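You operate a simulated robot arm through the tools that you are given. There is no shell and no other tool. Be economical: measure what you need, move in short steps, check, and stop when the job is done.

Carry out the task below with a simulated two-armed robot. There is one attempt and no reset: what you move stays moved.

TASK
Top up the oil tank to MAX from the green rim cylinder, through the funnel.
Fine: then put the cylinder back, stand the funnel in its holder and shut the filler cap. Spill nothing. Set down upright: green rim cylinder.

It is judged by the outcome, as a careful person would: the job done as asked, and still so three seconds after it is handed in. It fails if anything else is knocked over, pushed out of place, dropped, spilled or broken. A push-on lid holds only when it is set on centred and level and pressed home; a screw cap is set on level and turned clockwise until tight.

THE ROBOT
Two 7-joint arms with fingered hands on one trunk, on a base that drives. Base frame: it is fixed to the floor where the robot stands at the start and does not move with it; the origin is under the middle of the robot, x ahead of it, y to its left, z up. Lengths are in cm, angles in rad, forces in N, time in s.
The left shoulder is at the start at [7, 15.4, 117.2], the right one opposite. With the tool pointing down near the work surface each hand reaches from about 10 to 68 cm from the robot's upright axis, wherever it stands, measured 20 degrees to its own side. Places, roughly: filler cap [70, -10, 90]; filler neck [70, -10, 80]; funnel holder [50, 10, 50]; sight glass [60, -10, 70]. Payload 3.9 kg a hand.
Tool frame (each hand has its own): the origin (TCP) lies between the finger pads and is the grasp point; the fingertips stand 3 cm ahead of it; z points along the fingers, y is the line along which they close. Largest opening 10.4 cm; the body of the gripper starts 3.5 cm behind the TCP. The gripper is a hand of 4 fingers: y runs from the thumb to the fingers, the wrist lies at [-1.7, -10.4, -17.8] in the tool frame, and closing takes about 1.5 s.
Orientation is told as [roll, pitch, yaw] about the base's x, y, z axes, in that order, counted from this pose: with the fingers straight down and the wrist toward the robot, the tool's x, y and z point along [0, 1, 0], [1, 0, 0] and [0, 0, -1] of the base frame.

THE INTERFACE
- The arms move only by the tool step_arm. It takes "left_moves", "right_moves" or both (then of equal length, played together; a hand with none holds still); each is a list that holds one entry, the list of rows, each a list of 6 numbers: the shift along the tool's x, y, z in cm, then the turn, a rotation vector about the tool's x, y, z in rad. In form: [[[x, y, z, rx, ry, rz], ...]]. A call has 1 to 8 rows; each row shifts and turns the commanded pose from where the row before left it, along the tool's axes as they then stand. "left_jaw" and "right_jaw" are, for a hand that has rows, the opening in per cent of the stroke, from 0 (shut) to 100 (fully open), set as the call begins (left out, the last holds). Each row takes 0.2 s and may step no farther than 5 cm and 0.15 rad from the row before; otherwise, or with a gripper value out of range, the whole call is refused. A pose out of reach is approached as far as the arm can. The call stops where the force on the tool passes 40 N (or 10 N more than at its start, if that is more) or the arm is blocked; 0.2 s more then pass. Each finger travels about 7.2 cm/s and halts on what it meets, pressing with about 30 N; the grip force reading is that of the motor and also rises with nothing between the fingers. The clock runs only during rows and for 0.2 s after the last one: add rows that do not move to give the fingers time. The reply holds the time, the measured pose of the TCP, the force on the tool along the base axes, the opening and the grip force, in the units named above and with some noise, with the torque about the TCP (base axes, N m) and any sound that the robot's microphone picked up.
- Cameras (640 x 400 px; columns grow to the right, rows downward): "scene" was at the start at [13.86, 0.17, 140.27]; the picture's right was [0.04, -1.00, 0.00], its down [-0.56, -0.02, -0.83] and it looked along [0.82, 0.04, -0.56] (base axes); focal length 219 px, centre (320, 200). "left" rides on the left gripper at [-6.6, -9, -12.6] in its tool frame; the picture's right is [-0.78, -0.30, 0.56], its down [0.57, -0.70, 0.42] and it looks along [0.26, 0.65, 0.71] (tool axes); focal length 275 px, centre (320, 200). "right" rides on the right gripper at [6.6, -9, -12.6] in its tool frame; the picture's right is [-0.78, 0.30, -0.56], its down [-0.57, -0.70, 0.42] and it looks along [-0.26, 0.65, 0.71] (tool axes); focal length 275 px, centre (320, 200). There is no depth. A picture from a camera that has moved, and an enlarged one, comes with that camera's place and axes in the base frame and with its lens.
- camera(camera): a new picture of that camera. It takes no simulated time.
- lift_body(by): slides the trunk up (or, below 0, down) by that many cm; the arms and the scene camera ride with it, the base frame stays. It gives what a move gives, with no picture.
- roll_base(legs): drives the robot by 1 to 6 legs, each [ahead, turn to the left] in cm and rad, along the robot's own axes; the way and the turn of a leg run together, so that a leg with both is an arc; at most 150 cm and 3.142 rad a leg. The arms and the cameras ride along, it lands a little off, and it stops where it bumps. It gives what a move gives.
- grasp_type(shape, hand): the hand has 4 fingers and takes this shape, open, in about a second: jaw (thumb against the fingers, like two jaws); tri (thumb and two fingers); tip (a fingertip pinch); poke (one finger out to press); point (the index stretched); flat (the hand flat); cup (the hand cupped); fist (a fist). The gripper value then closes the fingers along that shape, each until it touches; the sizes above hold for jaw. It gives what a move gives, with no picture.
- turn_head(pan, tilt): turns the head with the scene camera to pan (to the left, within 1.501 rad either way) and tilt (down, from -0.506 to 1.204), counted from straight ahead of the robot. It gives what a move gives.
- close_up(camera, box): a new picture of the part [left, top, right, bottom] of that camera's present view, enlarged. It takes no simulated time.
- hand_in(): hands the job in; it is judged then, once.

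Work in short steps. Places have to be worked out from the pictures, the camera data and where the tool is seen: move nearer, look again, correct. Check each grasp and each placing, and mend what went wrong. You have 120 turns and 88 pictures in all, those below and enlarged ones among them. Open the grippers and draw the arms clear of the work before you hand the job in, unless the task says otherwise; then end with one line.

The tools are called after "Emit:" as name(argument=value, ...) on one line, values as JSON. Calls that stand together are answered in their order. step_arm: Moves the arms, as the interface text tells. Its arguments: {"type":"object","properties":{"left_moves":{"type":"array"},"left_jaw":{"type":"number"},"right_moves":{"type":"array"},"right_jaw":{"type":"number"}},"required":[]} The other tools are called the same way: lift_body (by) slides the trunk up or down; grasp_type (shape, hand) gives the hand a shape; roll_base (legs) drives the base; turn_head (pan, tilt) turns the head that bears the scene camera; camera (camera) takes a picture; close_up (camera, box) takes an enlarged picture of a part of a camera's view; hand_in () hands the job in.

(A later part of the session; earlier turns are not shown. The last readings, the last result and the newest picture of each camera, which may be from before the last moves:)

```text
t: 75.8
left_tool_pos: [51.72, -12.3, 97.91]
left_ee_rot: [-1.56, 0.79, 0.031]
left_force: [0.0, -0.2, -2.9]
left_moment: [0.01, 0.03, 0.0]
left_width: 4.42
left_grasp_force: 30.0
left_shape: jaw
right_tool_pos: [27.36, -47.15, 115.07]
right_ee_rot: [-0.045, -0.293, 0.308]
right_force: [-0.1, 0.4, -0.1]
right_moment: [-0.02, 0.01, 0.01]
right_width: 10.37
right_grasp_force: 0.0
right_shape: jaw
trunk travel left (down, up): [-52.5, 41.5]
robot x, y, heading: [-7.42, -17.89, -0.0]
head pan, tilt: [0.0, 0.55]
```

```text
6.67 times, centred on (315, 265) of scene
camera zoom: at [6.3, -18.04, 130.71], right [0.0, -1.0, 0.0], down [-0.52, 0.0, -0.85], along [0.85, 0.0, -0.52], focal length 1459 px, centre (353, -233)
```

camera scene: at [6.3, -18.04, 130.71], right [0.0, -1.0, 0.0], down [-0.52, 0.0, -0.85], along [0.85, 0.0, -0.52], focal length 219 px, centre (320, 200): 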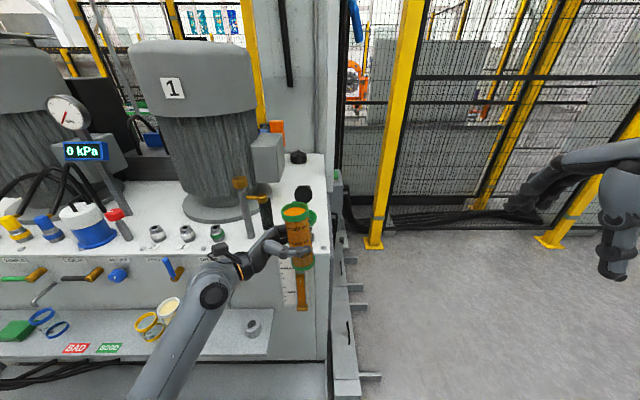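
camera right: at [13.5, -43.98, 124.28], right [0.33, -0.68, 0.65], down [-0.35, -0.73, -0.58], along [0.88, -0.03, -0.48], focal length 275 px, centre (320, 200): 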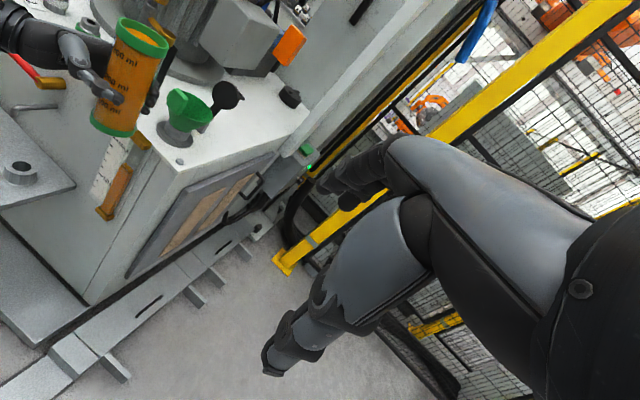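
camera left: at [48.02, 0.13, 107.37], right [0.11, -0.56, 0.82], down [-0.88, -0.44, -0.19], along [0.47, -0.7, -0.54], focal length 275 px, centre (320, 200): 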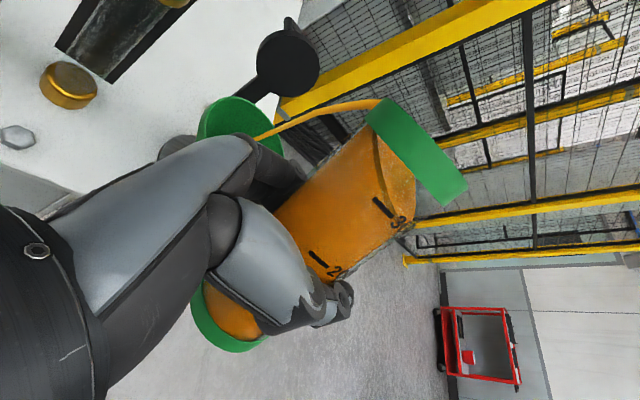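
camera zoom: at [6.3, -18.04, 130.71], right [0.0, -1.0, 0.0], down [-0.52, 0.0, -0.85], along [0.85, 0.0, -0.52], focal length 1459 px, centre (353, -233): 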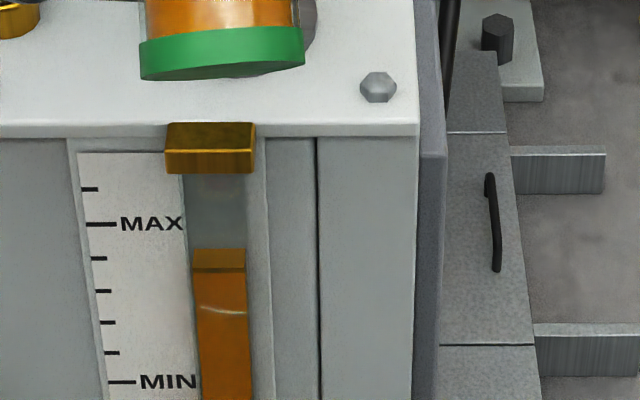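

The level is at 250, with about 27 px left, roughly 55 ml. I'll tip another 0.15.

Emit:
step_arm(left_moves=[[[0.05, -0.06, 0, 0, 0, -0.03], [0.05, -0.06, 0, 0, 0, -0.03], [0.05, -0.06, 0, 0, 0, -0.03], [0.05, -0.06, 0, 0, 0, -0.03], [0.05, -0.06, 0, 0, 0, -0.03], [0, 0, 0, 0, 0, 0], [0, 0, 0, 0, 0, 0], [0, 0, 0, 0, 0, 0]]])

Emit:
close_up(camera="right", box=[110, 10, 220, 140])

Emit:
close_up(camera="scene", box=[280, 235, 350, 295])

```text
t: 77.7
left_tool_pos: [51.33, -12.25, 97.93]
left_ee_rot: [-1.559, 0.941, 0.032]
left_force: [0.6, 0.1, -2.8]
left_moment: [0.0, -0.01, 0.01]
left_width: 4.43
left_grasp_force: 29.4
left_shape: jaw
right_tool_pos: [27.23, -47.19, 115.14]
right_ee_rot: [-0.045, -0.292, 0.308]
right_force: [0.0, -0.4, -0.6]
right_moment: [0.0, 0.0, -0.01]
right_width: 10.39
right_grasp_force: 0.0
right_shape: jaw
trunk travel left (down, up): [-52.5, 41.5]
robot x, y, heading: [-7.89, -17.57, 0.001]
head pan, tilt: [0.0, 0.55]
```

```text
3.08 times, centred on (165, 75) of right
camera zoom: at [13.51, -44.0, 124.29], right [0.34, -0.68, 0.65], down [-0.35, -0.73, -0.58], along [0.87, -0.03, -0.48], focal length 847 px, centre (797, 585)
```

zoom: 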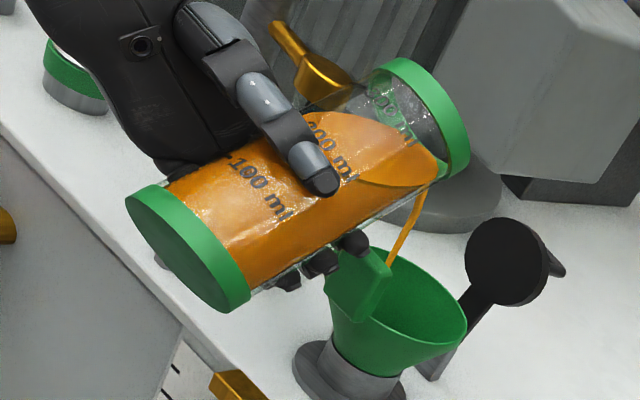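

```text
6.67 times, centred on (315, 265) of scene
camera zoom: at [6.3, -18.04, 130.71], right [0.0, -1.0, 0.0], down [-0.52, 0.0, -0.85], along [0.85, 0.0, -0.52], focal length 1459 px, centre (353, -233)
```

zoom: 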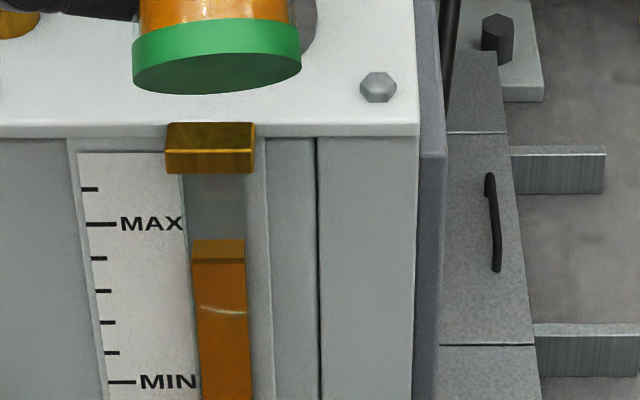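

The level is at 241 and needs about 18 more. I'll tip another 0.1 and hold.

Emit:
step_arm(left_moves=[[[0.05, -0.04, 0, 0, 0, -0.025], [0.05, -0.04, 0, 0, 0, -0.025], [0.05, -0.04, 0, 0, 0, -0.025], [0.05, -0.04, 0, 0, 0, -0.025], [0, 0, 0, 0, 0, 0], [0, 0, 0, 0, 0, 0], [0, 0, 0, 0, 0, 0]]])

Emit:
close_up(camera="scene", box=[280, 235, 350, 295])

```text
t: 79.2
left_tool_pos: [51.09, -12.43, 97.91]
left_ee_rot: [-1.557, 1.038, 0.034]
left_force: [0.5, -0.2, -3.0]
left_moment: [0.0, 0.02, -0.03]
left_width: 4.42
left_grasp_force: 29.7
left_shape: jaw
right_tool_pos: [27.37, -47.12, 115.22]
right_ee_rot: [-0.045, -0.293, 0.31]
right_force: [0.1, 0.2, -0.1]
right_moment: [-0.02, 0.03, 0.0]
right_width: 10.38
right_grasp_force: 0.0
right_shape: jaw
trunk travel left (down, up): [-52.5, 41.5]
robot x, y, heading: [-7.82, -17.93, -0.005]
head pan, tilt: [0.0, 0.55]
```

```text
6.67 times, centred on (315, 265) of scene
camera zoom: at [6.29, -18.04, 130.71], right [0.0, -1.0, 0.0], down [-0.52, 0.0, -0.85], along [0.85, 0.0, -0.52], focal length 1459 px, centre (353, -233)
```

zoom: 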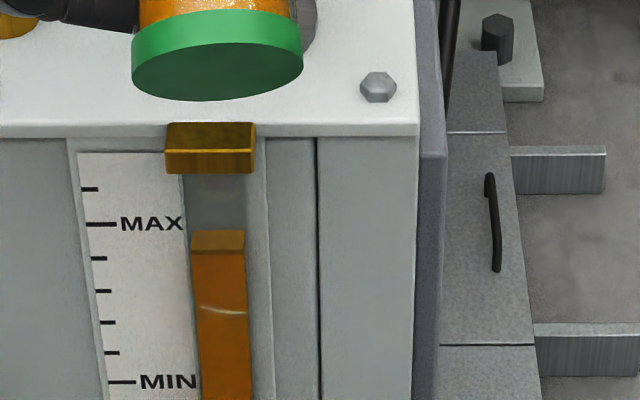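

The level is at 232. I'll hold the tilt briefly and recheck.

Emit:
step_arm(left_moves=[[[0, 0, 0, 0, 0, -0.01], [0, 0, 0, 0, 0, -0.01], [0, 0, 0, 0, 0, 0]]])

Emit:
close_up(camera="scene", box=[280, 235, 350, 295])

Emit:
close_up(camera="right", box=[60, 0, 260, 230])

```text
t: 80.0
left_tool_pos: [51.03, -12.32, 97.89]
left_ee_rot: [-1.556, 1.062, 0.035]
left_force: [1.3, 0.3, -3.5]
left_moment: [-0.02, 0.02, 0.0]
left_width: 4.42
left_grasp_force: 29.5
left_shape: jaw
right_tool_pos: [27.32, -47.15, 115.21]
right_ee_rot: [-0.045, -0.293, 0.308]
right_force: [0.2, 0.5, -1.0]
right_moment: [-0.04, 0.0, -0.01]
right_width: 10.34
right_grasp_force: 0.1
right_shape: jaw
trunk travel left (down, up): [-52.5, 41.5]
robot x, y, heading: [-7.51, -17.88, 0.002]
head pan, tilt: [0.0, 0.55]
```

```text
6.67 times, centred on (315, 265) of scene
camera zoom: at [6.29, -18.04, 130.71], right [0.0, -1.0, 0.0], down [-0.52, 0.0, -0.85], along [0.85, 0.0, -0.52], focal length 1459 px, centre (353, -233)
```

zoom: 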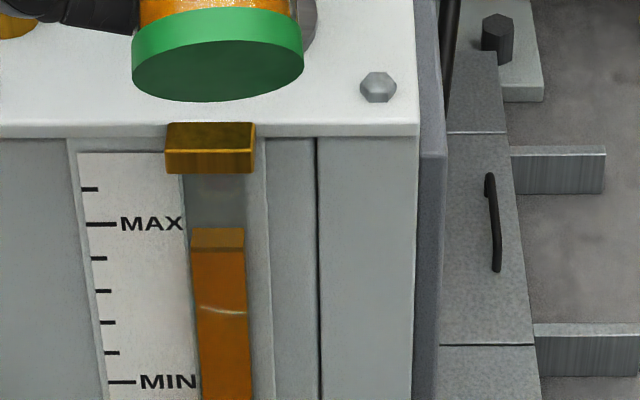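

```text
1.74 times, centred on (160, 115) of right
camera zoom: at [13.5, -44.0, 124.29], right [0.34, -0.68, 0.65], down [-0.35, -0.73, -0.58], along [0.87, -0.03, -0.48], focal length 479 px, centre (598, 348)
```

zoom: 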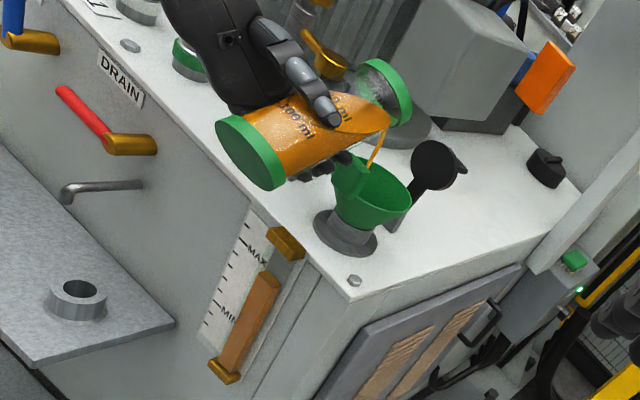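

The level is at 228, almost there. I'll hold 0.4 s more and then tip back to stop the flow.

Emit:
step_arm(left_moves=[[[0, 0, 0, 0, 0, 0], [0, 0, 0, 0, 0, 0], [0, 0, 0, 0, 0, 0.08], [0, 0, 0, 0, 0, 0.14], [0, 0, 0, 0, 0, 0.14], [0, 0, 0, 0, 0, 0], [0, 0, 0, 0, 0, 0]]])

Emit:
close_up(camera="scene", box=[280, 235, 350, 295])

Emit:
close_up(camera="right", box=[110, 10, 220, 140])

```text
t: 81.7
left_tool_pos: [51.0, -12.38, 97.85]
left_ee_rot: [-1.562, 0.699, 0.027]
left_force: [0.0, -0.1, -2.6]
left_moment: [-0.04, -0.02, 0.02]
left_width: 4.43
left_grasp_force: 29.5
left_shape: jaw
right_tool_pos: [27.27, -47.12, 115.13]
right_ee_rot: [-0.046, -0.293, 0.309]
right_force: [0.4, 0.2, 0.1]
right_moment: [-0.01, 0.03, 0.03]
right_width: 10.38
right_grasp_force: 0.0
right_shape: jaw
trunk travel left (down, up): [-52.5, 41.5]
robot x, y, heading: [-7.48, -18.06, -0.0]
head pan, tilt: [0.0, 0.55]
```

```text
6.67 times, centred on (315, 265) of scene
camera zoom: at [6.29, -18.04, 130.71], right [0.0, -1.0, 0.0], down [-0.52, 0.0, -0.85], along [0.85, 0.0, -0.52], focal length 1459 px, centre (353, -233)
```

zoom: 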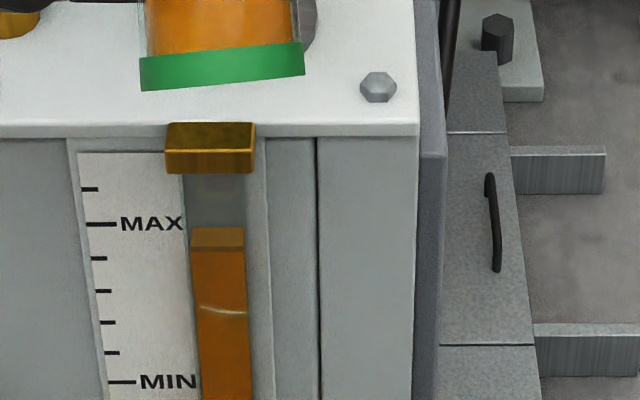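

```text
3.08 times, centred on (165, 75) of right
camera zoom: at [13.5, -44.0, 124.29], right [0.34, -0.68, 0.65], down [-0.35, -0.73, -0.58], along [0.87, -0.03, -0.48], focal length 847 px, centre (797, 585)
```

zoom: 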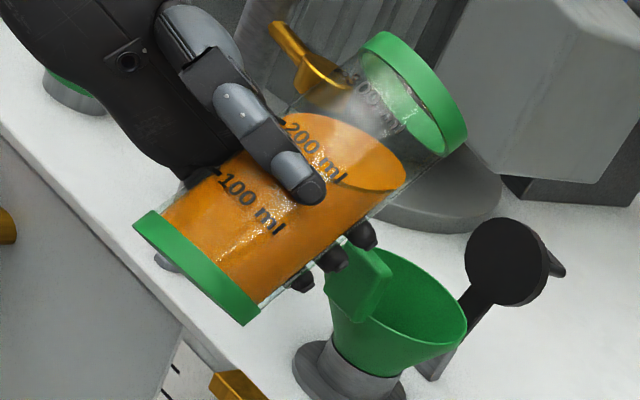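

The flow has stopped with the level at about 228, still a touch under MAX at 223. I'll add one short extra pour and return.

Emit:
step_arm(left_moves=[[[0, 0, 0, 0, 0, -0.13], [0, 0, 0, 0, 0, -0.13], [0, 0, 0, 0, 0, -0.1], [0, 0, 0, 0, 0, -0.02], [0, 0, 0, 0, 0, 0], [0, 0, 0, 0, 0, 0.1], [0, 0, 0, 0, 0, 0.14], [0, 0, 0, 0, 0, 0.14]]])

Emit:
close_up(camera="scene", box=[280, 235, 350, 295])

```text
t: 83.5
left_tool_pos: [50.86, -12.3, 98.04]
left_ee_rot: [-1.561, 0.699, 0.027]
left_force: [-0.8, -0.8, -2.9]
left_moment: [0.02, 0.01, 0.02]
left_width: 4.41
left_grasp_force: 30.1
left_shape: jaw
right_tool_pos: [27.28, -47.09, 115.14]
right_ee_rot: [-0.046, -0.293, 0.308]
right_force: [-0.7, -0.2, 0.1]
right_moment: [0.02, -0.04, 0.0]
right_width: 10.39
right_grasp_force: 0.1
right_shape: jaw
trunk travel left (down, up): [-52.5, 41.5]
robot x, y, heading: [-7.95, -17.7, 0.001]
head pan, tilt: [0.0, 0.55]
```

```text
6.67 times, centred on (315, 265) of scene
camera zoom: at [6.28, -18.04, 130.72], right [0.0, -1.0, 0.0], down [-0.52, 0.0, -0.85], along [0.85, 0.0, -0.52], focal length 1459 px, centre (353, -233)
```

zoom: 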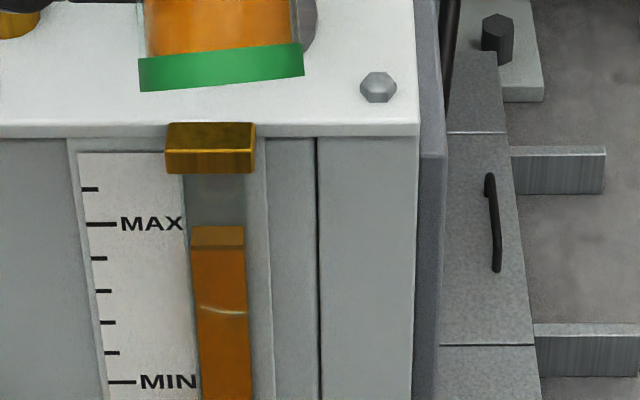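

It's at about 226. One more slightly deeper short pour should bring it to the mark.

Emit:
step_arm(left_moves=[[[0, 0, 0, 0, 0, -0.14], [0, 0, 0, 0, 0, -0.14], [0, 0, 0, 0, 0, -0.12], [0, 0, 0, 0, 0, -0.01], [0, 0, 0, 0, 0, 0], [0, 0, 0, 0, 0, 0.13], [0, 0, 0, 0, 0, 0.14], [0, 0, 0, 0, 0, 0.14]]])

Emit:
close_up(camera="scene", box=[280, 235, 350, 295])

```text
t: 85.2
left_tool_pos: [50.94, -12.34, 98.01]
left_ee_rot: [-1.562, 0.697, 0.027]
left_force: [1.3, 0.7, -3.0]
left_moment: [0.03, 0.01, -0.02]
left_width: 4.43
left_grasp_force: 30.1
left_shape: jaw
right_tool_pos: [27.27, -47.07, 115.11]
right_ee_rot: [-0.044, -0.293, 0.308]
right_force: [1.5, -0.8, 0.3]
right_moment: [0.04, -0.01, 0.0]
right_width: 10.37
right_grasp_force: 0.0
right_shape: jaw
trunk travel left (down, up): [-52.5, 41.5]
robot x, y, heading: [-7.68, -17.71, -0.001]
head pan, tilt: [0.0, 0.55]
```

```text
6.67 times, centred on (315, 265) of scene
camera zoom: at [6.27, -18.04, 130.72], right [0.0, -1.0, 0.0], down [-0.52, 0.0, -0.85], along [0.85, 0.0, -0.52], focal length 1459 px, centre (353, -233)
```

zoom: 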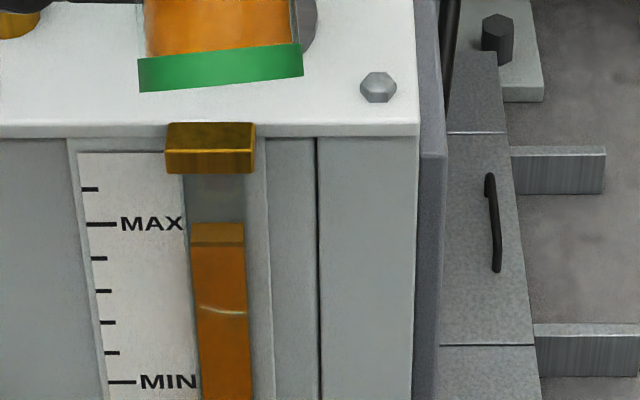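

The level's back edge is now at the MAX mark. I'll bring the cylinder upright while backing away from the funnel.

Emit:
step_arm(left_moves=[[[0.6, -0.8, 0, 0, 0, 0.14], [0.5, -0.85, 0, 0, 0, 0.14], [0.4, -0.9, 0, 0, 0, 0.14], [0.25, -1, 0, 0, 0, 0.14], [0.1, -1, 0, 0, 0, 0.138], [0, -1, 0, 0, 0, 0], [0, -0.5, 0, 0, 0, 0], [0, 0, 0, 0, 0, 0]]])

Emit:
camera(camera="right")

```text
t: 87.0
left_tool_pos: [44.56, -12.34, 98.08]
left_ee_rot: [-1.563, 0.003, 0.022]
left_force: [-0.5, 0.3, -3.3]
left_moment: [-0.01, -0.02, 0.03]
left_width: 4.41
left_grasp_force: 30.7
left_shape: jaw
right_tool_pos: [27.23, -47.18, 115.09]
right_ee_rot: [-0.043, -0.292, 0.309]
right_force: [0.1, 0.1, -0.7]
right_moment: [0.01, 0.01, 0.0]
right_width: 10.39
right_grasp_force: 0.1
right_shape: jaw
trunk travel left (down, up): [-52.5, 41.5]
robot x, y, heading: [-7.68, -17.75, 0.001]
head pan, tilt: [0.0, 0.55]
```

```text
21 pictures are left
camera right: at [13.5, -44.0, 124.29], right [0.34, -0.68, 0.65], down [-0.35, -0.73, -0.58], along [0.87, -0.03, -0.48], focal length 275 px, centre (320, 200)
```

right: 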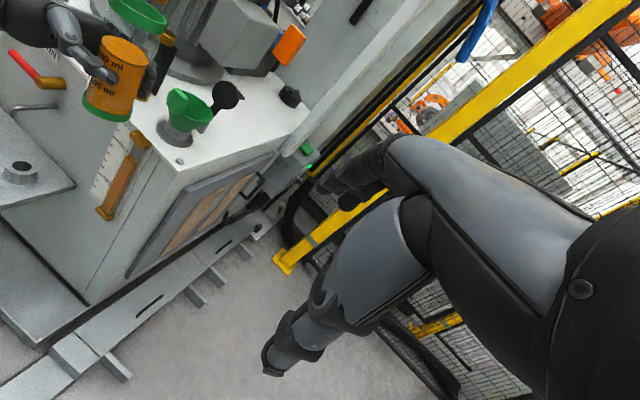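

No spill is visible. Next I'll straighten the right hand and move it outward, and turn the base left 0.5 rad to face the shelf spot with the left hand.

Emit:
step_arm(right_moves=[[[-2, 0, 0, 0.1, 0, 0.1], [-2, 0, 0, 0.1, 0, 0.1], [-2, 0, 0, 0.1, 0, 0.1], [0, 0, 0, 0, 0, 0]]])

Emit:
roll_base(legs=[[0, 0.25], [0, 0.25]])

Emit:
lift_body(by=-38)

Emit:
step_arm(left_moves=[[[0, 0, 0, -0.05, 0, 0], [0, 0, 0, -0.05, 0, 0], [0, 0, 0, -0.05, 0, 0], [0, 0, 0, 0, 0, 0]]])

Emit:
camera(camera="scene")

```text
t: 88.0
left_tool_pos: [44.53, -12.44, 98.09]
left_ee_rot: [-1.563, 0.003, 0.023]
left_force: [-0.3, 0.4, -2.8]
left_moment: [0.02, 0.03, -0.05]
left_width: 4.43
left_grasp_force: 30.1
left_shape: jaw
right_tool_pos: [28.4, -53.07, 115.22]
right_ee_rot: [-0.001, 0.004, -0.002]
right_force: [-0.3, -0.7, 0.4]
right_moment: [-0.02, 0.01, 0.03]
right_width: 10.38
right_grasp_force: 0.0
right_shape: jaw
trunk travel left (down, up): [-52.5, 41.5]
robot x, y, heading: [-7.75, -17.76, 0.001]
head pan, tilt: [0.0, 0.55]
```

```text
t: 90.2
left_tool_pos: [35.37, 12.09, 98.16]
left_ee_rot: [-1.564, 0.003, 0.528]
left_force: [-0.3, -0.5, -2.0]
left_moment: [-0.03, 0.05, -0.01]
left_width: 4.41
left_grasp_force: 30.5
left_shape: jaw
right_tool_pos: [40.95, -31.23, 115.1]
right_ee_rot: [0.0, 0.003, 0.503]
right_force: [-0.9, -0.1, -0.2]
right_moment: [0.03, 0.03, -0.02]
right_width: 10.38
right_grasp_force: 0.1
right_shape: jaw
trunk travel left (down, up): [-52.5, 41.5]
robot x, y, heading: [-7.67, -18.17, 0.5]
head pan, tilt: [0.0, 0.55]
```

```text
t: 93.8
left_tool_pos: [35.35, 12.26, 60.13]
left_ee_rot: [-1.562, 0.005, 0.526]
left_force: [0.2, 0.5, -2.7]
left_moment: [0.01, 0.0, -0.01]
left_width: 4.39
left_grasp_force: 29.8
left_shape: jaw
right_tool_pos: [40.94, -31.18, 77.24]
right_ee_rot: [0.0, 0.002, 0.504]
right_force: [-0.1, -0.3, 0.3]
right_moment: [0.02, -0.02, 0.0]
right_width: 10.4
right_grasp_force: 0.0
right_shape: jaw
trunk travel left (down, up): [-14.5, 79.5]
robot x, y, heading: [-7.67, -17.74, 0.5]
head pan, tilt: [0.0, 0.55]
```

```text
t: 94.8
left_tool_pos: [35.35, 12.11, 60.11]
left_ee_rot: [-1.564, 0.002, 0.677]
left_force: [-0.4, -0.7, -2.2]
left_moment: [0.0, 0.0, 0.01]
left_width: 4.4
left_grasp_force: 29.9
left_shape: jaw
right_tool_pos: [40.95, -31.2, 77.22]
right_ee_rot: [0.0, 0.002, 0.504]
right_force: [-0.1, -0.6, -0.3]
right_moment: [0.01, -0.03, 0.0]
right_width: 10.38
right_grasp_force: 0.1
right_shape: jaw
trunk travel left (down, up): [-14.5, 79.5]
robot x, y, heading: [-7.99, -17.75, 0.503]
head pan, tilt: [0.0, 0.55]
```

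```text
20 pictures are left
camera scene: at [4.53, -11.28, 92.72], right [0.48, -0.88, 0.0], down [-0.46, -0.25, -0.85], along [0.75, 0.41, -0.52], focal length 219 px, centre (320, 200)
```

scene: 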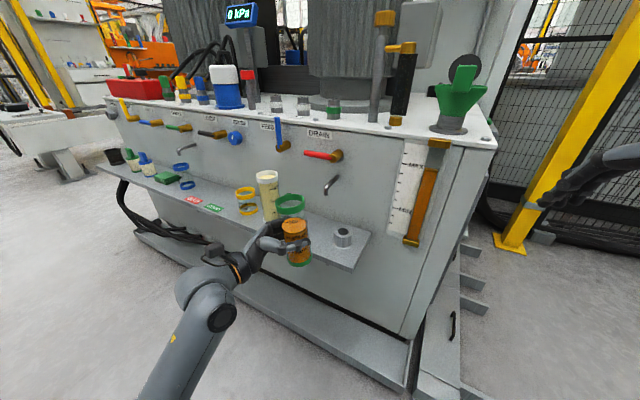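

Orientation is good at yaw -0.89. I'll drive forward 6 cm, then slide the cylinder over its original spot at hovering height.

Emit:
roll_base(legs=[[6, 0]])

Emit:
step_arm(left_moves=[[[0, 0.7, 0.2, 0, 0, 0], [0, 1.4, 0.3, 0, 0, 0], [0, 1.6, 0.4, 0, 0, 0], [0, 1.6, 0.4, 0, 0, 0], [0, 1.2, 0.25, 0, 0, 0], [0, 0.6, 0.1, 0, 0, 0], [0, 0, 0, 0, 0, 0]]])

Emit:
close_up(camera="scene", box=[200, 140, 380, 290])

```text
t: 95.8
left_tool_pos: [40.48, 14.93, 60.11]
left_ee_rot: [-1.564, 0.004, 0.676]
left_force: [-0.3, 0.0, -2.5]
left_moment: [0.01, -0.03, -0.01]
left_width: 4.39
left_grasp_force: 30.0
left_shape: jaw
right_tool_pos: [46.02, -28.54, 77.13]
right_ee_rot: [-0.001, 0.001, 0.503]
right_force: [0.3, -0.1, -0.2]
right_moment: [0.0, 0.0, -0.05]
right_width: 10.37
right_grasp_force: 0.0
right_shape: jaw
trunk travel left (down, up): [-14.5, 79.5]
robot x, y, heading: [-2.46, -15.21, 0.498]
head pan, tilt: [0.0, 0.55]
```

```text
t: 97.4
left_tool_pos: [47.2, 18.15, 60.0]
left_ee_rot: [-1.563, 0.004, 0.675]
left_force: [0.1, -0.3, -2.0]
left_moment: [0.02, 0.02, 0.02]
left_width: 4.41
left_grasp_force: 29.8
left_shape: jaw
right_tool_pos: [46.11, -28.51, 77.15]
right_ee_rot: [0.002, 0.001, 0.502]
right_force: [0.3, 0.3, -0.1]
right_moment: [-0.02, -0.03, -0.01]
right_width: 10.38
right_grasp_force: 0.2
right_shape: jaw
trunk travel left (down, up): [-14.5, 79.5]
robot x, y, heading: [-2.78, -14.94, 0.506]
head pan, tilt: [0.0, 0.55]
```

```text
2.67 times, centred on (290, 215) of scene
camera zoom: at [9.64, -8.48, 92.71], right [0.48, -0.88, 0.0], down [-0.46, -0.25, -0.85], along [0.75, 0.41, -0.52], focal length 584 px, centre (400, 160)
```

zoom: 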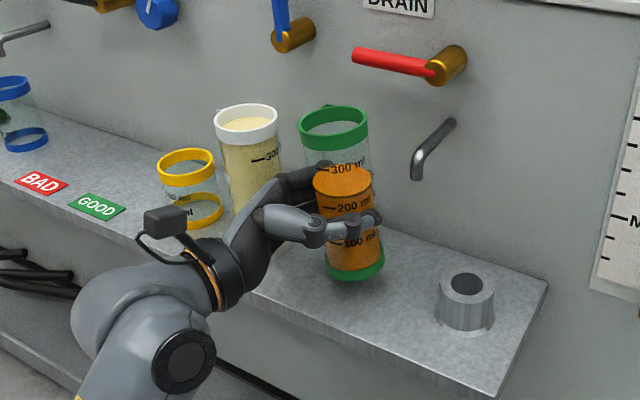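

Clearances are good. I'll restore the small roll present at grasp (+0.045) and lower onto the shelf gently.

Emit:
step_arm(left_moves=[[[0.6, 0, 0, 0, 0, 0.045], [0.8, 0, 0, 0, 0, 0], [0.7, 0, 0, 0, 0, 0], [0.4, 0, 0, 0, 0, 0], [0, 0, 0, 0, 0, 0]]])

Emit:
step_arm(left_moves=[[[0.25, 0, 0, 0, 0, 0], [0.2, 0, 0, 0, 0, 0], [0, 0, 0, 0, 0, 0]]])

```text
t: 98.6
left_tool_pos: [47.22, 18.28, 57.46]
left_ee_rot: [-1.561, -0.042, 0.673]
left_force: [-0.2, -0.6, -2.3]
left_moment: [-0.02, 0.01, -0.03]
left_width: 4.41
left_grasp_force: 30.2
left_shape: jaw
right_tool_pos: [46.24, -28.38, 77.18]
right_ee_rot: [-0.001, 0.001, 0.501]
right_force: [-0.4, 0.4, -0.1]
right_moment: [-0.02, -0.01, -0.03]
right_width: 10.38
right_grasp_force: 0.1
right_shape: jaw
trunk travel left (down, up): [-14.5, 79.5]
robot x, y, heading: [-2.98, -15.1, 0.507]
head pan, tilt: [0.0, 0.55]
```

```text
t: 99.4
left_tool_pos: [47.05, 18.21, 57.36]
left_ee_rot: [-1.564, -0.046, 0.675]
left_force: [2.4, -1.5, 6.0]
left_moment: [0.07, -0.09, -0.03]
left_width: 4.39
left_grasp_force: 29.8
left_shape: jaw
right_tool_pos: [46.11, -28.54, 77.09]
right_ee_rot: [0.001, 0.003, 0.503]
right_force: [-0.2, -0.2, -0.4]
right_moment: [-0.01, 0.0, 0.0]
right_width: 10.39
right_grasp_force: 0.1
right_shape: jaw
trunk travel left (down, up): [-14.5, 79.5]
robot x, y, heading: [-2.67, -14.81, 0.507]
head pan, tilt: [0.0, 0.55]
```

It has contacted the shelf with +8 N. I'll ease up 0.2 and open the hand in steps.

Emit:
step_arm(left_moves=[[[-0.2, 0, 0, 0, 0, 0], [0, 0, 0, 0, 0, 0]]])

Emit:
step_arm(left_moves=[[[0, 0, 0, 0, 0, 0], [0, 0, 0, 0, 0, 0], [0, 0, 0, 0, 0, 0], [0, 0, 0, 0, 0, 0]]], left_jaw=60)

Emit:
step_arm(left_moves=[[[0, 0, 0, 0, 0, 0], [0, 0, 0, 0, 0, 0], [0, 0, 0, 0, 0, 0]]], left_jaw=78)

Emit:
close_up(camera="scene", box=[200, 140, 380, 290])

```text
t: 100.0
left_tool_pos: [46.98, 18.27, 57.34]
left_ee_rot: [-1.562, -0.042, 0.676]
left_force: [0.2, -1.3, 0.1]
left_moment: [0.0, 0.03, -0.02]
left_width: 4.39
left_grasp_force: 30.1
left_shape: jaw
right_tool_pos: [46.03, -28.39, 77.2]
right_ee_rot: [-0.001, 0.002, 0.505]
right_force: [-0.2, -0.3, -0.1]
right_moment: [0.03, -0.02, 0.01]
right_width: 10.38
right_grasp_force: 0.0
right_shape: jaw
trunk travel left (down, up): [-14.5, 79.5]
robot x, y, heading: [-2.62, -14.69, 0.497]
head pan, tilt: [0.0, 0.55]
```

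```text
t: 101.0
left_tool_pos: [47.03, 18.26, 57.4]
left_ee_rot: [-1.564, -0.045, 0.676]
left_force: [-0.7, 1.0, 0.6]
left_moment: [0.03, 0.0, -0.02]
left_width: 6.22
left_grasp_force: 0.1
left_shape: jaw
right_tool_pos: [46.03, -28.42, 77.12]
right_ee_rot: [0.001, 0.0, 0.503]
right_force: [-0.3, -0.8, -0.4]
right_moment: [-0.02, -0.02, -0.01]
right_width: 10.36
right_grasp_force: 0.0
right_shape: jaw
trunk travel left (down, up): [-14.5, 79.5]
robot x, y, heading: [-2.67, -15.21, 0.505]
head pan, tilt: [0.0, 0.55]
```

```text
t: 101.8
left_tool_pos: [47.05, 18.36, 57.4]
left_ee_rot: [-1.563, -0.046, 0.676]
left_force: [0.3, -0.1, 0.5]
left_moment: [0.01, 0.0, -0.01]
left_width: 8.09
left_grasp_force: 0.1
left_shape: jaw
right_tool_pos: [45.89, -28.49, 77.15]
right_ee_rot: [-0.001, 0.003, 0.504]
right_force: [-0.3, 0.0, 0.4]
right_moment: [-0.01, 0.03, 0.02]
right_width: 10.37
right_grasp_force: 0.1
right_shape: jaw
trunk travel left (down, up): [-14.5, 79.5]
robot x, y, heading: [-2.57, -14.91, 0.505]
head pan, tilt: [0.0, 0.55]
```

```text
2.67 times, centred on (290, 215) of scene
camera zoom: at [9.62, -8.49, 92.72], right [0.48, -0.88, 0.0], down [-0.46, -0.25, -0.85], along [0.75, 0.41, -0.52], focal length 584 px, centre (400, 160)
```

zoom: 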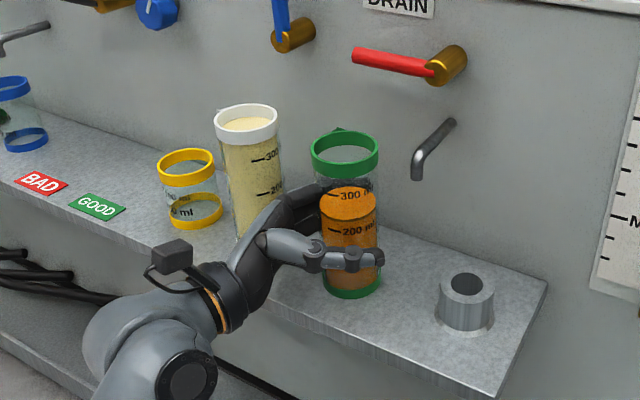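

The cylinder stands free. Retreating straight back would brush the white cylinder, so I'll first yaw the open hand about the cylinder by -0.3, away from it.

Emit:
step_arm(left_moves=[[[0, 0, 0, -0.05, 0, 0], [0, 0, 0, -0.05, 0, 0], [0, 0, 0, -0.05, 0, 0], [0, 0, 0, 0, 0, 0]]])

```text
t: 102.8
left_tool_pos: [47.1, 18.14, 57.45]
left_ee_rot: [-1.567, -0.045, 0.826]
left_force: [-0.1, -0.5, 0.7]
left_moment: [-0.02, -0.04, 0.02]
left_width: 8.08
left_grasp_force: 0.1
left_shape: jaw
right_tool_pos: [45.96, -28.49, 77.17]
right_ee_rot: [0.0, 0.003, 0.504]
right_force: [-0.9, -0.6, 0.4]
right_moment: [0.0, -0.02, -0.01]
right_width: 10.38
right_grasp_force: 0.0
right_shape: jaw
trunk travel left (down, up): [-14.5, 79.5]
robot x, y, heading: [-2.51, -15.27, 0.501]
head pan, tilt: [0.0, 0.55]
```

Tracking well, so I'll continue another -0.18.

Emit:
step_arm(left_moves=[[[0, 0, 0, -0.06, 0, 0], [0, 0, 0, -0.06, 0, 0], [0, 0, 0, -0.06, 0, 0], [0, 0, 0, 0, 0, 0]]])

Emit:
close_up(camera="scene", box=[200, 140, 380, 290])

```text
t: 103.8
left_tool_pos: [47.03, 18.16, 57.33]
left_ee_rot: [-1.578, -0.043, 1.005]
left_force: [-0.1, 0.7, -0.2]
left_moment: [-0.02, 0.01, -0.01]
left_width: 8.09
left_grasp_force: 0.1
left_shape: jaw
right_tool_pos: [46.04, -28.51, 77.17]
right_ee_rot: [0.0, 0.002, 0.505]
right_force: [-0.1, 0.0, -0.2]
right_moment: [-0.01, 0.02, -0.05]
right_width: 10.39
right_grasp_force: 0.0
right_shape: jaw
trunk travel left (down, up): [-14.5, 79.5]
robot x, y, heading: [-2.41, -15.09, 0.505]
head pan, tilt: [0.0, 0.55]
```

```text
2.67 times, centred on (290, 215) of scene
camera zoom: at [9.62, -8.5, 92.72], right [0.48, -0.88, 0.0], down [-0.46, -0.25, -0.85], along [0.75, 0.41, -0.52], focal length 584 px, centre (400, 160)
```

zoom: 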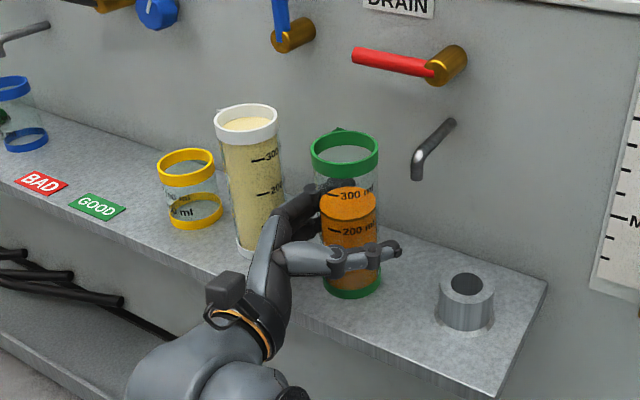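

The hand is now clear of the white cylinder. I'll retreat along the fingers.

Emit:
step_arm(left_moves=[[[0, 0, -1, 0, 0, 0], [0, 0, -1.5, 0, 0, 0], [0, 0, -1.5, 0, 0, 0], [0, 0, -1.5, 0, 0, 0], [0, -0.5, -1.5, 0, 0, 0], [0, -1, -1.5, 0, 0, 0], [0, -1, -1, 0, 0, 0], [0, 0, 0, 0, 0, 0]]])

Emit:
close_up(camera="scene", box=[200, 140, 380, 290])

```text
t: 105.6
left_tool_pos: [37.68, 21.02, 57.27]
left_ee_rot: [-1.579, -0.044, 1.005]
left_force: [-0.2, 0.3, 0.0]
left_moment: [0.02, 0.02, 0.02]
left_width: 8.09
left_grasp_force: 0.0
left_shape: jaw
right_tool_pos: [46.11, -28.46, 77.17]
right_ee_rot: [0.001, 0.001, 0.503]
right_force: [-0.4, -0.5, 0.4]
right_moment: [-0.01, 0.0, -0.01]
right_width: 10.38
right_grasp_force: 0.1
right_shape: jaw
trunk travel left (down, up): [-14.5, 79.5]
robot x, y, heading: [-2.92, -14.85, 0.501]
head pan, tilt: [0.0, 0.55]
```

```text
2.67 times, centred on (290, 215) of scene
camera zoom: at [9.62, -8.5, 92.72], right [0.48, -0.88, 0.0], down [-0.46, -0.25, -0.85], along [0.75, 0.41, -0.52], focal length 584 px, centre (400, 160)
```

zoom: 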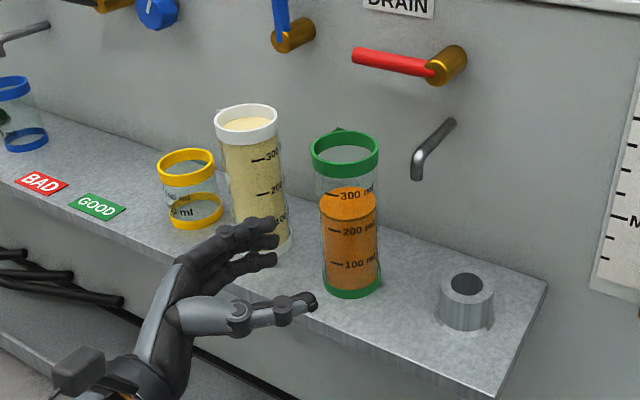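

The cylinder stands upright and the hand is free. I'll back the base 25 cm away, raise the trunk, and tuck the left hand back and left.

Emit:
roll_base(legs=[[-25, 0]])

Emit:
lift_body(by=33)

Emit:
step_arm(left_moves=[[[0, -0.6, -2, 0, 0, 0], [0, -0.8, -2.3, 0, 0, 0], [0, -0.8, -2.3, 0, 0, 0], [0, -0.8, -2.3, 0, 0, 0], [0, -0.8, -2.3, 0, 0, 0], [0, -0.8, -2.3, 0, 0, 0], [0, -0.8, -2.3, 0, 0, 0], [0, 0, 0, 0, 0, 0]]])

Emit:
roll_base(legs=[[0, 1.07], [37, 0], [0, -1.57]])

```text
t: 107.4
left_tool_pos: [16.31, 9.41, 57.18]
left_ee_rot: [-1.578, -0.043, 1.008]
left_force: [0.0, 0.3, 0.6]
left_moment: [-0.03, 0.01, 0.01]
left_width: 8.14
left_grasp_force: 0.0
left_shape: jaw
right_tool_pos: [24.77, -40.07, 77.11]
right_ee_rot: [0.002, 0.0, 0.508]
right_force: [0.0, 0.1, 1.3]
right_moment: [-0.02, -0.02, -0.01]
right_width: 10.4
right_grasp_force: 0.2
right_shape: jaw
trunk travel left (down, up): [-14.5, 79.5]
robot x, y, heading: [-24.09, -26.78, 0.509]
head pan, tilt: [0.0, 0.55]
```

```text
t: 110.7
left_tool_pos: [16.37, 9.49, 90.29]
left_ee_rot: [-1.577, -0.045, 1.01]
left_force: [0.1, -0.8, -0.3]
left_moment: [-0.02, -0.02, -0.02]
left_width: 8.06
left_grasp_force: 0.0
left_shape: jaw
right_tool_pos: [24.76, -40.01, 110.09]
right_ee_rot: [0.001, 0.003, 0.509]
right_force: [-0.1, 0.6, -0.2]
right_moment: [0.01, 0.0, 0.0]
right_width: 10.38
right_grasp_force: 0.0
right_shape: jaw
trunk travel left (down, up): [-47.5, 46.5]
robot x, y, heading: [-24.5, -26.69, 0.509]
head pan, tilt: [0.0, 0.55]
```

```text
t: 112.5
left_tool_pos: [-0.06, 13.28, 89.95]
left_ee_rot: [-1.578, -0.044, 1.009]
left_force: [0.2, -0.6, -0.2]
left_moment: [0.01, 0.0, 0.0]
left_width: 8.12
left_grasp_force: 0.0
left_shape: jaw
right_tool_pos: [24.77, -40.02, 110.11]
right_ee_rot: [0.0, 0.003, 0.509]
right_force: [0.2, -0.1, 0.1]
right_moment: [-0.03, -0.01, -0.02]
right_width: 10.39
right_grasp_force: 0.1
right_shape: jaw
trunk travel left (down, up): [-47.5, 46.5]
robot x, y, heading: [-24.1, -26.93, 0.509]
head pan, tilt: [0.0, 0.55]
```

```text
t: 121.3
left_tool_pos: [16.74, 33.0, 90.0]
left_ee_rot: [-1.578, -0.043, 0.496]
left_force: [0.3, 0.4, 0.1]
left_moment: [-0.01, -0.05, -0.01]
left_width: 8.11
left_grasp_force: 0.2
left_shape: jaw
right_tool_pos: [12.24, -25.44, 110.22]
right_ee_rot: [0.001, 0.0, -0.007]
right_force: [-0.9, 0.2, -0.3]
right_moment: [-0.01, 0.01, -0.02]
right_width: 10.37
right_grasp_force: 0.1
right_shape: jaw
trunk travel left (down, up): [-47.5, 46.5]
robot x, y, heading: [-23.66, 9.84, -0.003]
head pan, tilt: [0.0, 0.55]
```

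The robot faces the cabinet at (-23.7, 9.8). I'll drive forward 24 cm and bring the open right hand above the funnel tab.

Emit:
roll_base(legs=[[24, 0]])

Emit:
step_arm(right_moves=[[[2.1, 3.4, 0, 0, 0, 0], [2.1, 3.4, 0, 0, 0, 0], [2.1, 3.4, 0, 0, 0, 0], [2.1, 3.4, 0, 0, 0, 0], [2.1, 3.4, 0, 0, 0, 0], [2.1, 3.4, 0, 0, 0, 0], [0, 0, 0, 0, 0, 0]]])

Emit:
turn_head(pan=-0.3, tilt=0.6)

Emit:
camera(camera="scene")

Emit:
camera(camera="right")

```text
t: 123.1
left_tool_pos: [41.05, 33.36, 89.91]
left_ee_rot: [-1.578, -0.041, 0.5]
left_force: [-0.3, -0.1, -0.3]
left_moment: [-0.01, 0.01, -0.01]
left_width: 8.1
left_grasp_force: 0.1
left_shape: jaw
right_tool_pos: [36.81, -25.33, 110.23]
right_ee_rot: [0.0, 0.002, -0.002]
right_force: [0.3, 1.0, 0.9]
right_moment: [0.01, 0.02, 0.04]
right_width: 10.4
right_grasp_force: 0.1
right_shape: jaw
trunk travel left (down, up): [-47.5, 46.5]
robot x, y, heading: [0.66, 9.92, -0.007]
head pan, tilt: [0.0, 0.55]
```

```text
t: 124.7
left_tool_pos: [40.9, 33.21, 90.02]
left_ee_rot: [-1.576, -0.043, 0.5]
left_force: [-0.1, -0.4, 0.1]
left_moment: [0.02, -0.04, 0.02]
left_width: 8.11
left_grasp_force: 0.1
left_shape: jaw
right_tool_pos: [56.9, -12.9, 110.29]
right_ee_rot: [0.003, 0.002, -0.002]
right_force: [-1.0, 0.1, 0.5]
right_moment: [0.01, 0.0, -0.02]
right_width: 10.39
right_grasp_force: 0.0
right_shape: jaw
trunk travel left (down, up): [-47.5, 46.5]
robot x, y, heading: [0.76, 10.22, -0.002]
head pan, tilt: [0.0, 0.55]
```

```text
t: 125.5
left_tool_pos: [41.19, 33.31, 90.03]
left_ee_rot: [-1.578, -0.041, 0.501]
left_force: [-0.4, 0.4, -0.7]
left_moment: [0.0, -0.02, -0.02]
left_width: 8.09
left_grasp_force: 0.0
left_shape: jaw
right_tool_pos: [57.08, -12.8, 110.5]
right_ee_rot: [0.001, 0.002, -0.003]
right_force: [0.0, 0.2, -0.2]
right_moment: [-0.05, 0.02, 0.02]
right_width: 10.39
right_grasp_force: 0.1
right_shape: jaw
trunk travel left (down, up): [-47.5, 46.5]
robot x, y, heading: [0.78, 9.84, -0.002]
head pan, tilt: [-0.3, 0.6]
```

```text
15 pictures are left
camera scene: at [14.09, 7.11, 125.27], right [-0.3, -0.95, 0.0], down [-0.54, 0.17, -0.83], along [0.79, -0.25, -0.56], focal length 219 px, centre (320, 200)
```

scene: 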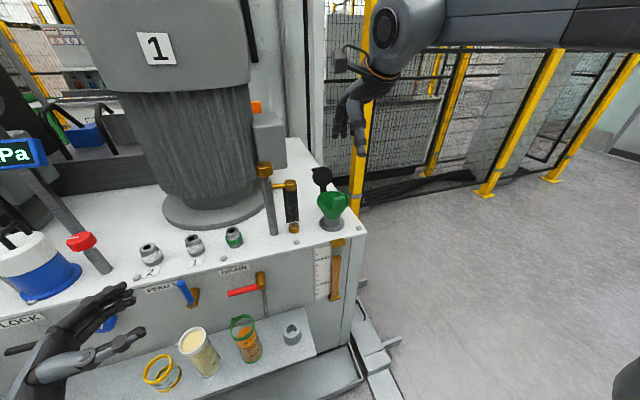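

```text
14 pictures are left
camera right: at [47.96, -6.25, 122.96], right [0.3, -0.78, 0.56], down [-0.7, -0.57, -0.42], along [0.65, -0.27, -0.71], focal length 275 px, centre (320, 200)
```

right: 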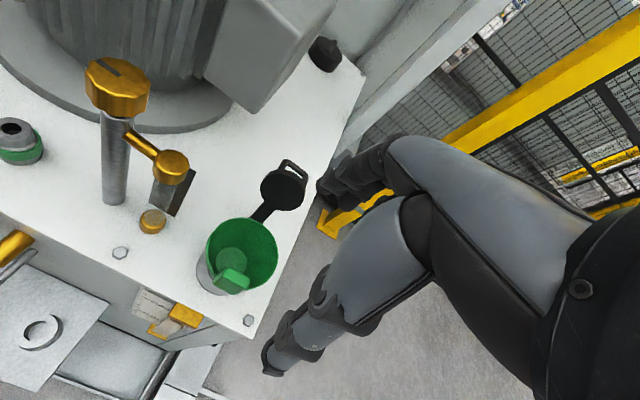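

I'll zoom in on the funnel to fix the tab's position and orientation precisely.

Emit:
close_up(camera="right", box=[180, 150, 320, 310])

```text
2.50 times, centred on (250, 230) of right
camera zoom: at [47.96, -6.25, 122.96], right [0.3, -0.78, 0.56], down [-0.7, -0.57, -0.42], along [0.65, -0.27, -0.71], focal length 688 px, centre (495, 125)
```

zoom: 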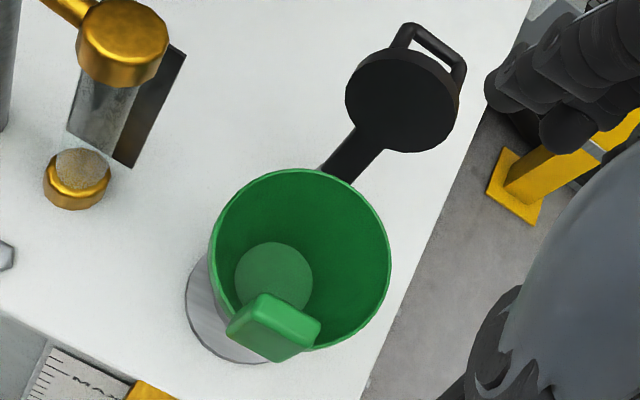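

The tab is centred at about (58.3, -11.7), z 89–94, facing the robot; the cap stands behind at about (72, -12, 92). I'll set the opening to 65%, align, and descend to just above it.

Emit:
step_arm(right_moves=[[[1.1, 1.2, 0, 0, 0, 0], [0, 0, 2.5, 0, 0, 0], [0, 0, 2.5, 0, 0, 0], [0, 0, 2.5, 0, 0, 0], [0, 0, 2.5, 0, 0, 0], [0, 0, 1, 0, 0, 0], [0, 0, 0, 0, 0, 0]]], right_jaw=65)

Emit:
close_up(camera="scene", box=[280, 110, 400, 250])

```text
t: 127.1
left_tool_pos: [41.07, 33.12, 89.98]
left_ee_rot: [-1.578, -0.045, 0.5]
left_force: [-1.0, 0.7, 0.2]
left_moment: [-0.04, 0.05, -0.01]
left_width: 8.08
left_grasp_force: 0.0
left_shape: jaw
right_tool_pos: [58.37, -11.95, 99.0]
right_ee_rot: [0.0, 0.002, -0.002]
right_force: [0.8, -1.3, 0.7]
right_moment: [0.01, -0.03, 0.03]
right_width: 6.8
right_grasp_force: 0.1
right_shape: jaw
trunk travel left (down, up): [-47.5, 46.5]
robot x, y, heading: [1.13, 9.7, -0.003]
head pan, tilt: [-0.3, 0.6]
```

```text
2.86 times, centred on (340, 180) of scene
camera zoom: at [14.09, 7.09, 125.27], right [-0.3, -0.95, 0.0], down [-0.54, 0.17, -0.83], along [0.79, -0.25, -0.56], focal length 625 px, centre (263, 257)
```

zoom: 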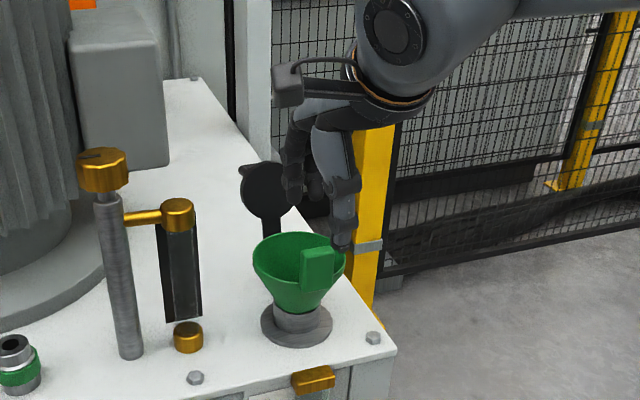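

The alignment matches predictions. I'll descend 6.5 cm to straddle the tab, then close.

Emit:
step_arm(right_moves=[[[0, 0, 2, 0, 0, 0], [0, 0, 2, 0, 0, 0], [0, 0, 1.5, 0, 0, 0], [0, 0, 1, 0, 0, 0], [0, 0, 0, 0, 0, 0]]])

Emit:
step_arm(right_moves=[[[0, 0, 0, 0, 0, 0], [0, 0, 0, 0, 0, 0], [0, 0, 0, 0, 0, 0], [0, 0, 0, 0, 0, 0], [0, 0, 0, 0, 0, 0], [0, 0, 0, 0, 0, 0]]], right_jaw=0)

Emit:
close_up(camera="scene", box=[280, 110, 400, 250])

```text
t: 128.3
left_tool_pos: [40.98, 33.34, 89.87]
left_ee_rot: [-1.579, -0.043, 0.503]
left_force: [-0.3, 0.0, 0.0]
left_moment: [0.0, -0.03, 0.04]
left_width: 8.09
left_grasp_force: 0.1
left_shape: jaw
right_tool_pos: [58.41, -11.86, 92.61]
right_ee_rot: [0.001, 0.002, -0.001]
right_force: [-0.2, 0.7, 0.6]
right_moment: [0.0, -0.01, 0.01]
right_width: 6.77
right_grasp_force: 0.1
right_shape: jaw
trunk travel left (down, up): [-47.5, 46.5]
robot x, y, heading: [0.71, 10.45, -0.006]
head pan, tilt: [-0.3, 0.6]
```

```text
t: 129.7
left_tool_pos: [41.05, 33.17, 89.98]
left_ee_rot: [-1.579, -0.044, 0.5]
left_force: [-0.5, 0.0, -0.1]
left_moment: [-0.01, -0.01, 0.0]
left_width: 8.11
left_grasp_force: 0.0
left_shape: jaw
right_tool_pos: [58.38, -11.87, 92.78]
right_ee_rot: [0.001, 0.002, -0.004]
right_force: [1.4, -0.6, 0.9]
right_moment: [-0.04, -0.08, -0.01]
right_width: 0.91
right_grasp_force: 30.7
right_shape: jaw
trunk travel left (down, up): [-47.5, 46.5]
robot x, y, heading: [0.58, 9.89, -0.0]
head pan, tilt: [-0.3, 0.6]
```

```text
2.86 times, centred on (340, 180) of scene
camera zoom: at [14.08, 7.1, 125.27], right [-0.3, -0.95, 0.0], down [-0.54, 0.17, -0.83], along [0.79, -0.25, -0.56], focal length 625 px, centre (263, 257)
```

zoom: 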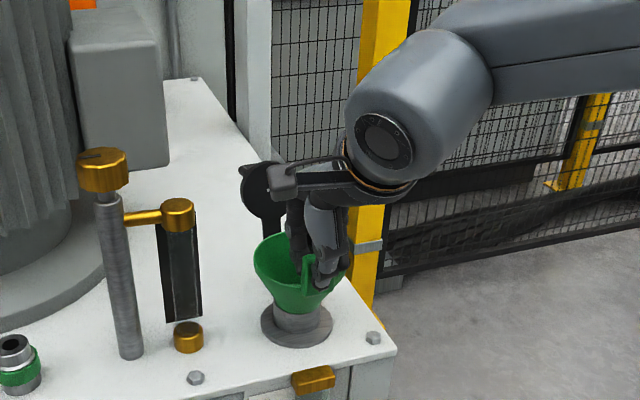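

The tab is pinched (0.9 cm, 31 N). I'll lift the funnel straight up with the trunk.

Emit:
lift_body(by=14)

Emit:
camera(camera="scene")

```text
t: 131.3
left_tool_pos: [40.98, 33.27, 103.92]
left_ee_rot: [-1.577, -0.041, 0.5]
left_force: [0.6, 0.8, -1.7]
left_moment: [0.0, 0.04, 0.04]
left_width: 8.08
left_grasp_force: 0.0
left_shape: jaw
right_tool_pos: [58.29, -11.86, 106.68]
right_ee_rot: [0.002, 0.002, 0.0]
right_force: [-0.9, -0.1, -0.6]
right_moment: [0.0, 0.03, 0.01]
right_width: 0.92
right_grasp_force: 29.7
right_shape: jaw
trunk travel left (down, up): [-61.5, 32.5]
robot x, y, heading: [0.83, 10.37, -0.003]
head pan, tilt: [-0.3, 0.6]
```

```text
10 pictures are left
camera scene: at [14.11, 7.09, 139.26], right [-0.3, -0.95, 0.0], down [-0.54, 0.17, -0.82], along [0.79, -0.25, -0.57], focal length 219 px, centre (320, 200)
```

scene: 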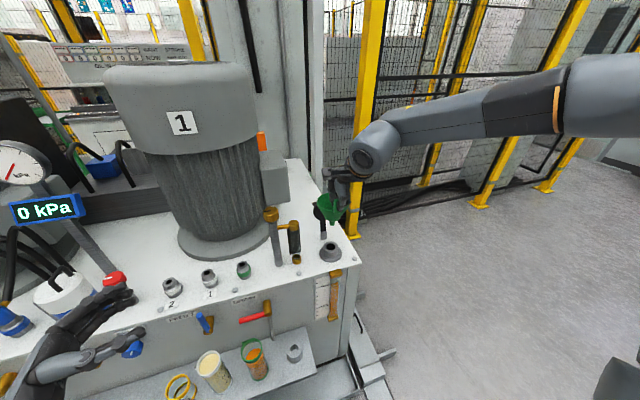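

The funnel is out with its stem clear. I'll move back in x first to avoid the posts, then left to above the holder.

Emit:
step_arm(right_moves=[[[0, -2, 0, 0, 0, 0], [0, -3, 0, 0, 0, 0], [0, -3, 0, 0, 0, 0], [0, -3, 0, 0, 0, 0], [0, -2.3, 0, 0, 0, 0], [1.5, 0, 0, 0, 0, 0], [2.5, 0, 0, 0, 0, 0], [3, 0, 0, 0, 0, 0]]])

Emit:
step_arm(right_moves=[[[3, 0, 0, 0, 0, 0], [3, 0, 0, 0, 0, 0], [2.5, 0, 0, 0, 0, 0], [1.8, 0, 0, 0, 0, 0], [0.6, 0, 0, 0, 0, 0], [0, 0, 0, 0, 0, 0]]])

```text
t: 133.2
left_tool_pos: [41.07, 33.33, 103.79]
left_ee_rot: [-1.581, -0.043, 0.501]
left_force: [-0.7, 0.1, 0.7]
left_moment: [-0.02, 0.01, -0.03]
left_width: 8.1
left_grasp_force: 0.0
left_shape: jaw
right_tool_pos: [44.98, -4.62, 106.78]
right_ee_rot: [-0.001, 0.003, -0.002]
right_force: [-1.0, 0.7, -0.2]
right_moment: [0.0, 0.02, 0.03]
right_width: 0.9
right_grasp_force: 30.3
right_shape: jaw
trunk travel left (down, up): [-61.5, 32.5]
robot x, y, heading: [0.27, 9.78, -0.001]
head pan, tilt: [-0.3, 0.6]
```

```text
t: 134.6
left_tool_pos: [40.96, 33.22, 103.87]
left_ee_rot: [-1.577, -0.043, 0.5]
left_force: [-0.6, -0.6, 0.1]
left_moment: [0.02, -0.01, 0.02]
left_width: 8.11
left_grasp_force: 0.1
left_shape: jaw
right_tool_pos: [44.32, 4.94, 107.25]
right_ee_rot: [0.003, -0.001, -0.004]
right_force: [-0.7, 0.4, 0.0]
right_moment: [0.01, 0.04, 0.0]
right_width: 0.9
right_grasp_force: 29.8
right_shape: jaw
right hand out of reach, approached as far as the arm can: row 4, 5
trunk travel left (down, up): [-61.5, 32.5]
robot x, y, heading: [0.79, 10.05, -0.004]
head pan, tilt: [-0.3, 0.6]
```

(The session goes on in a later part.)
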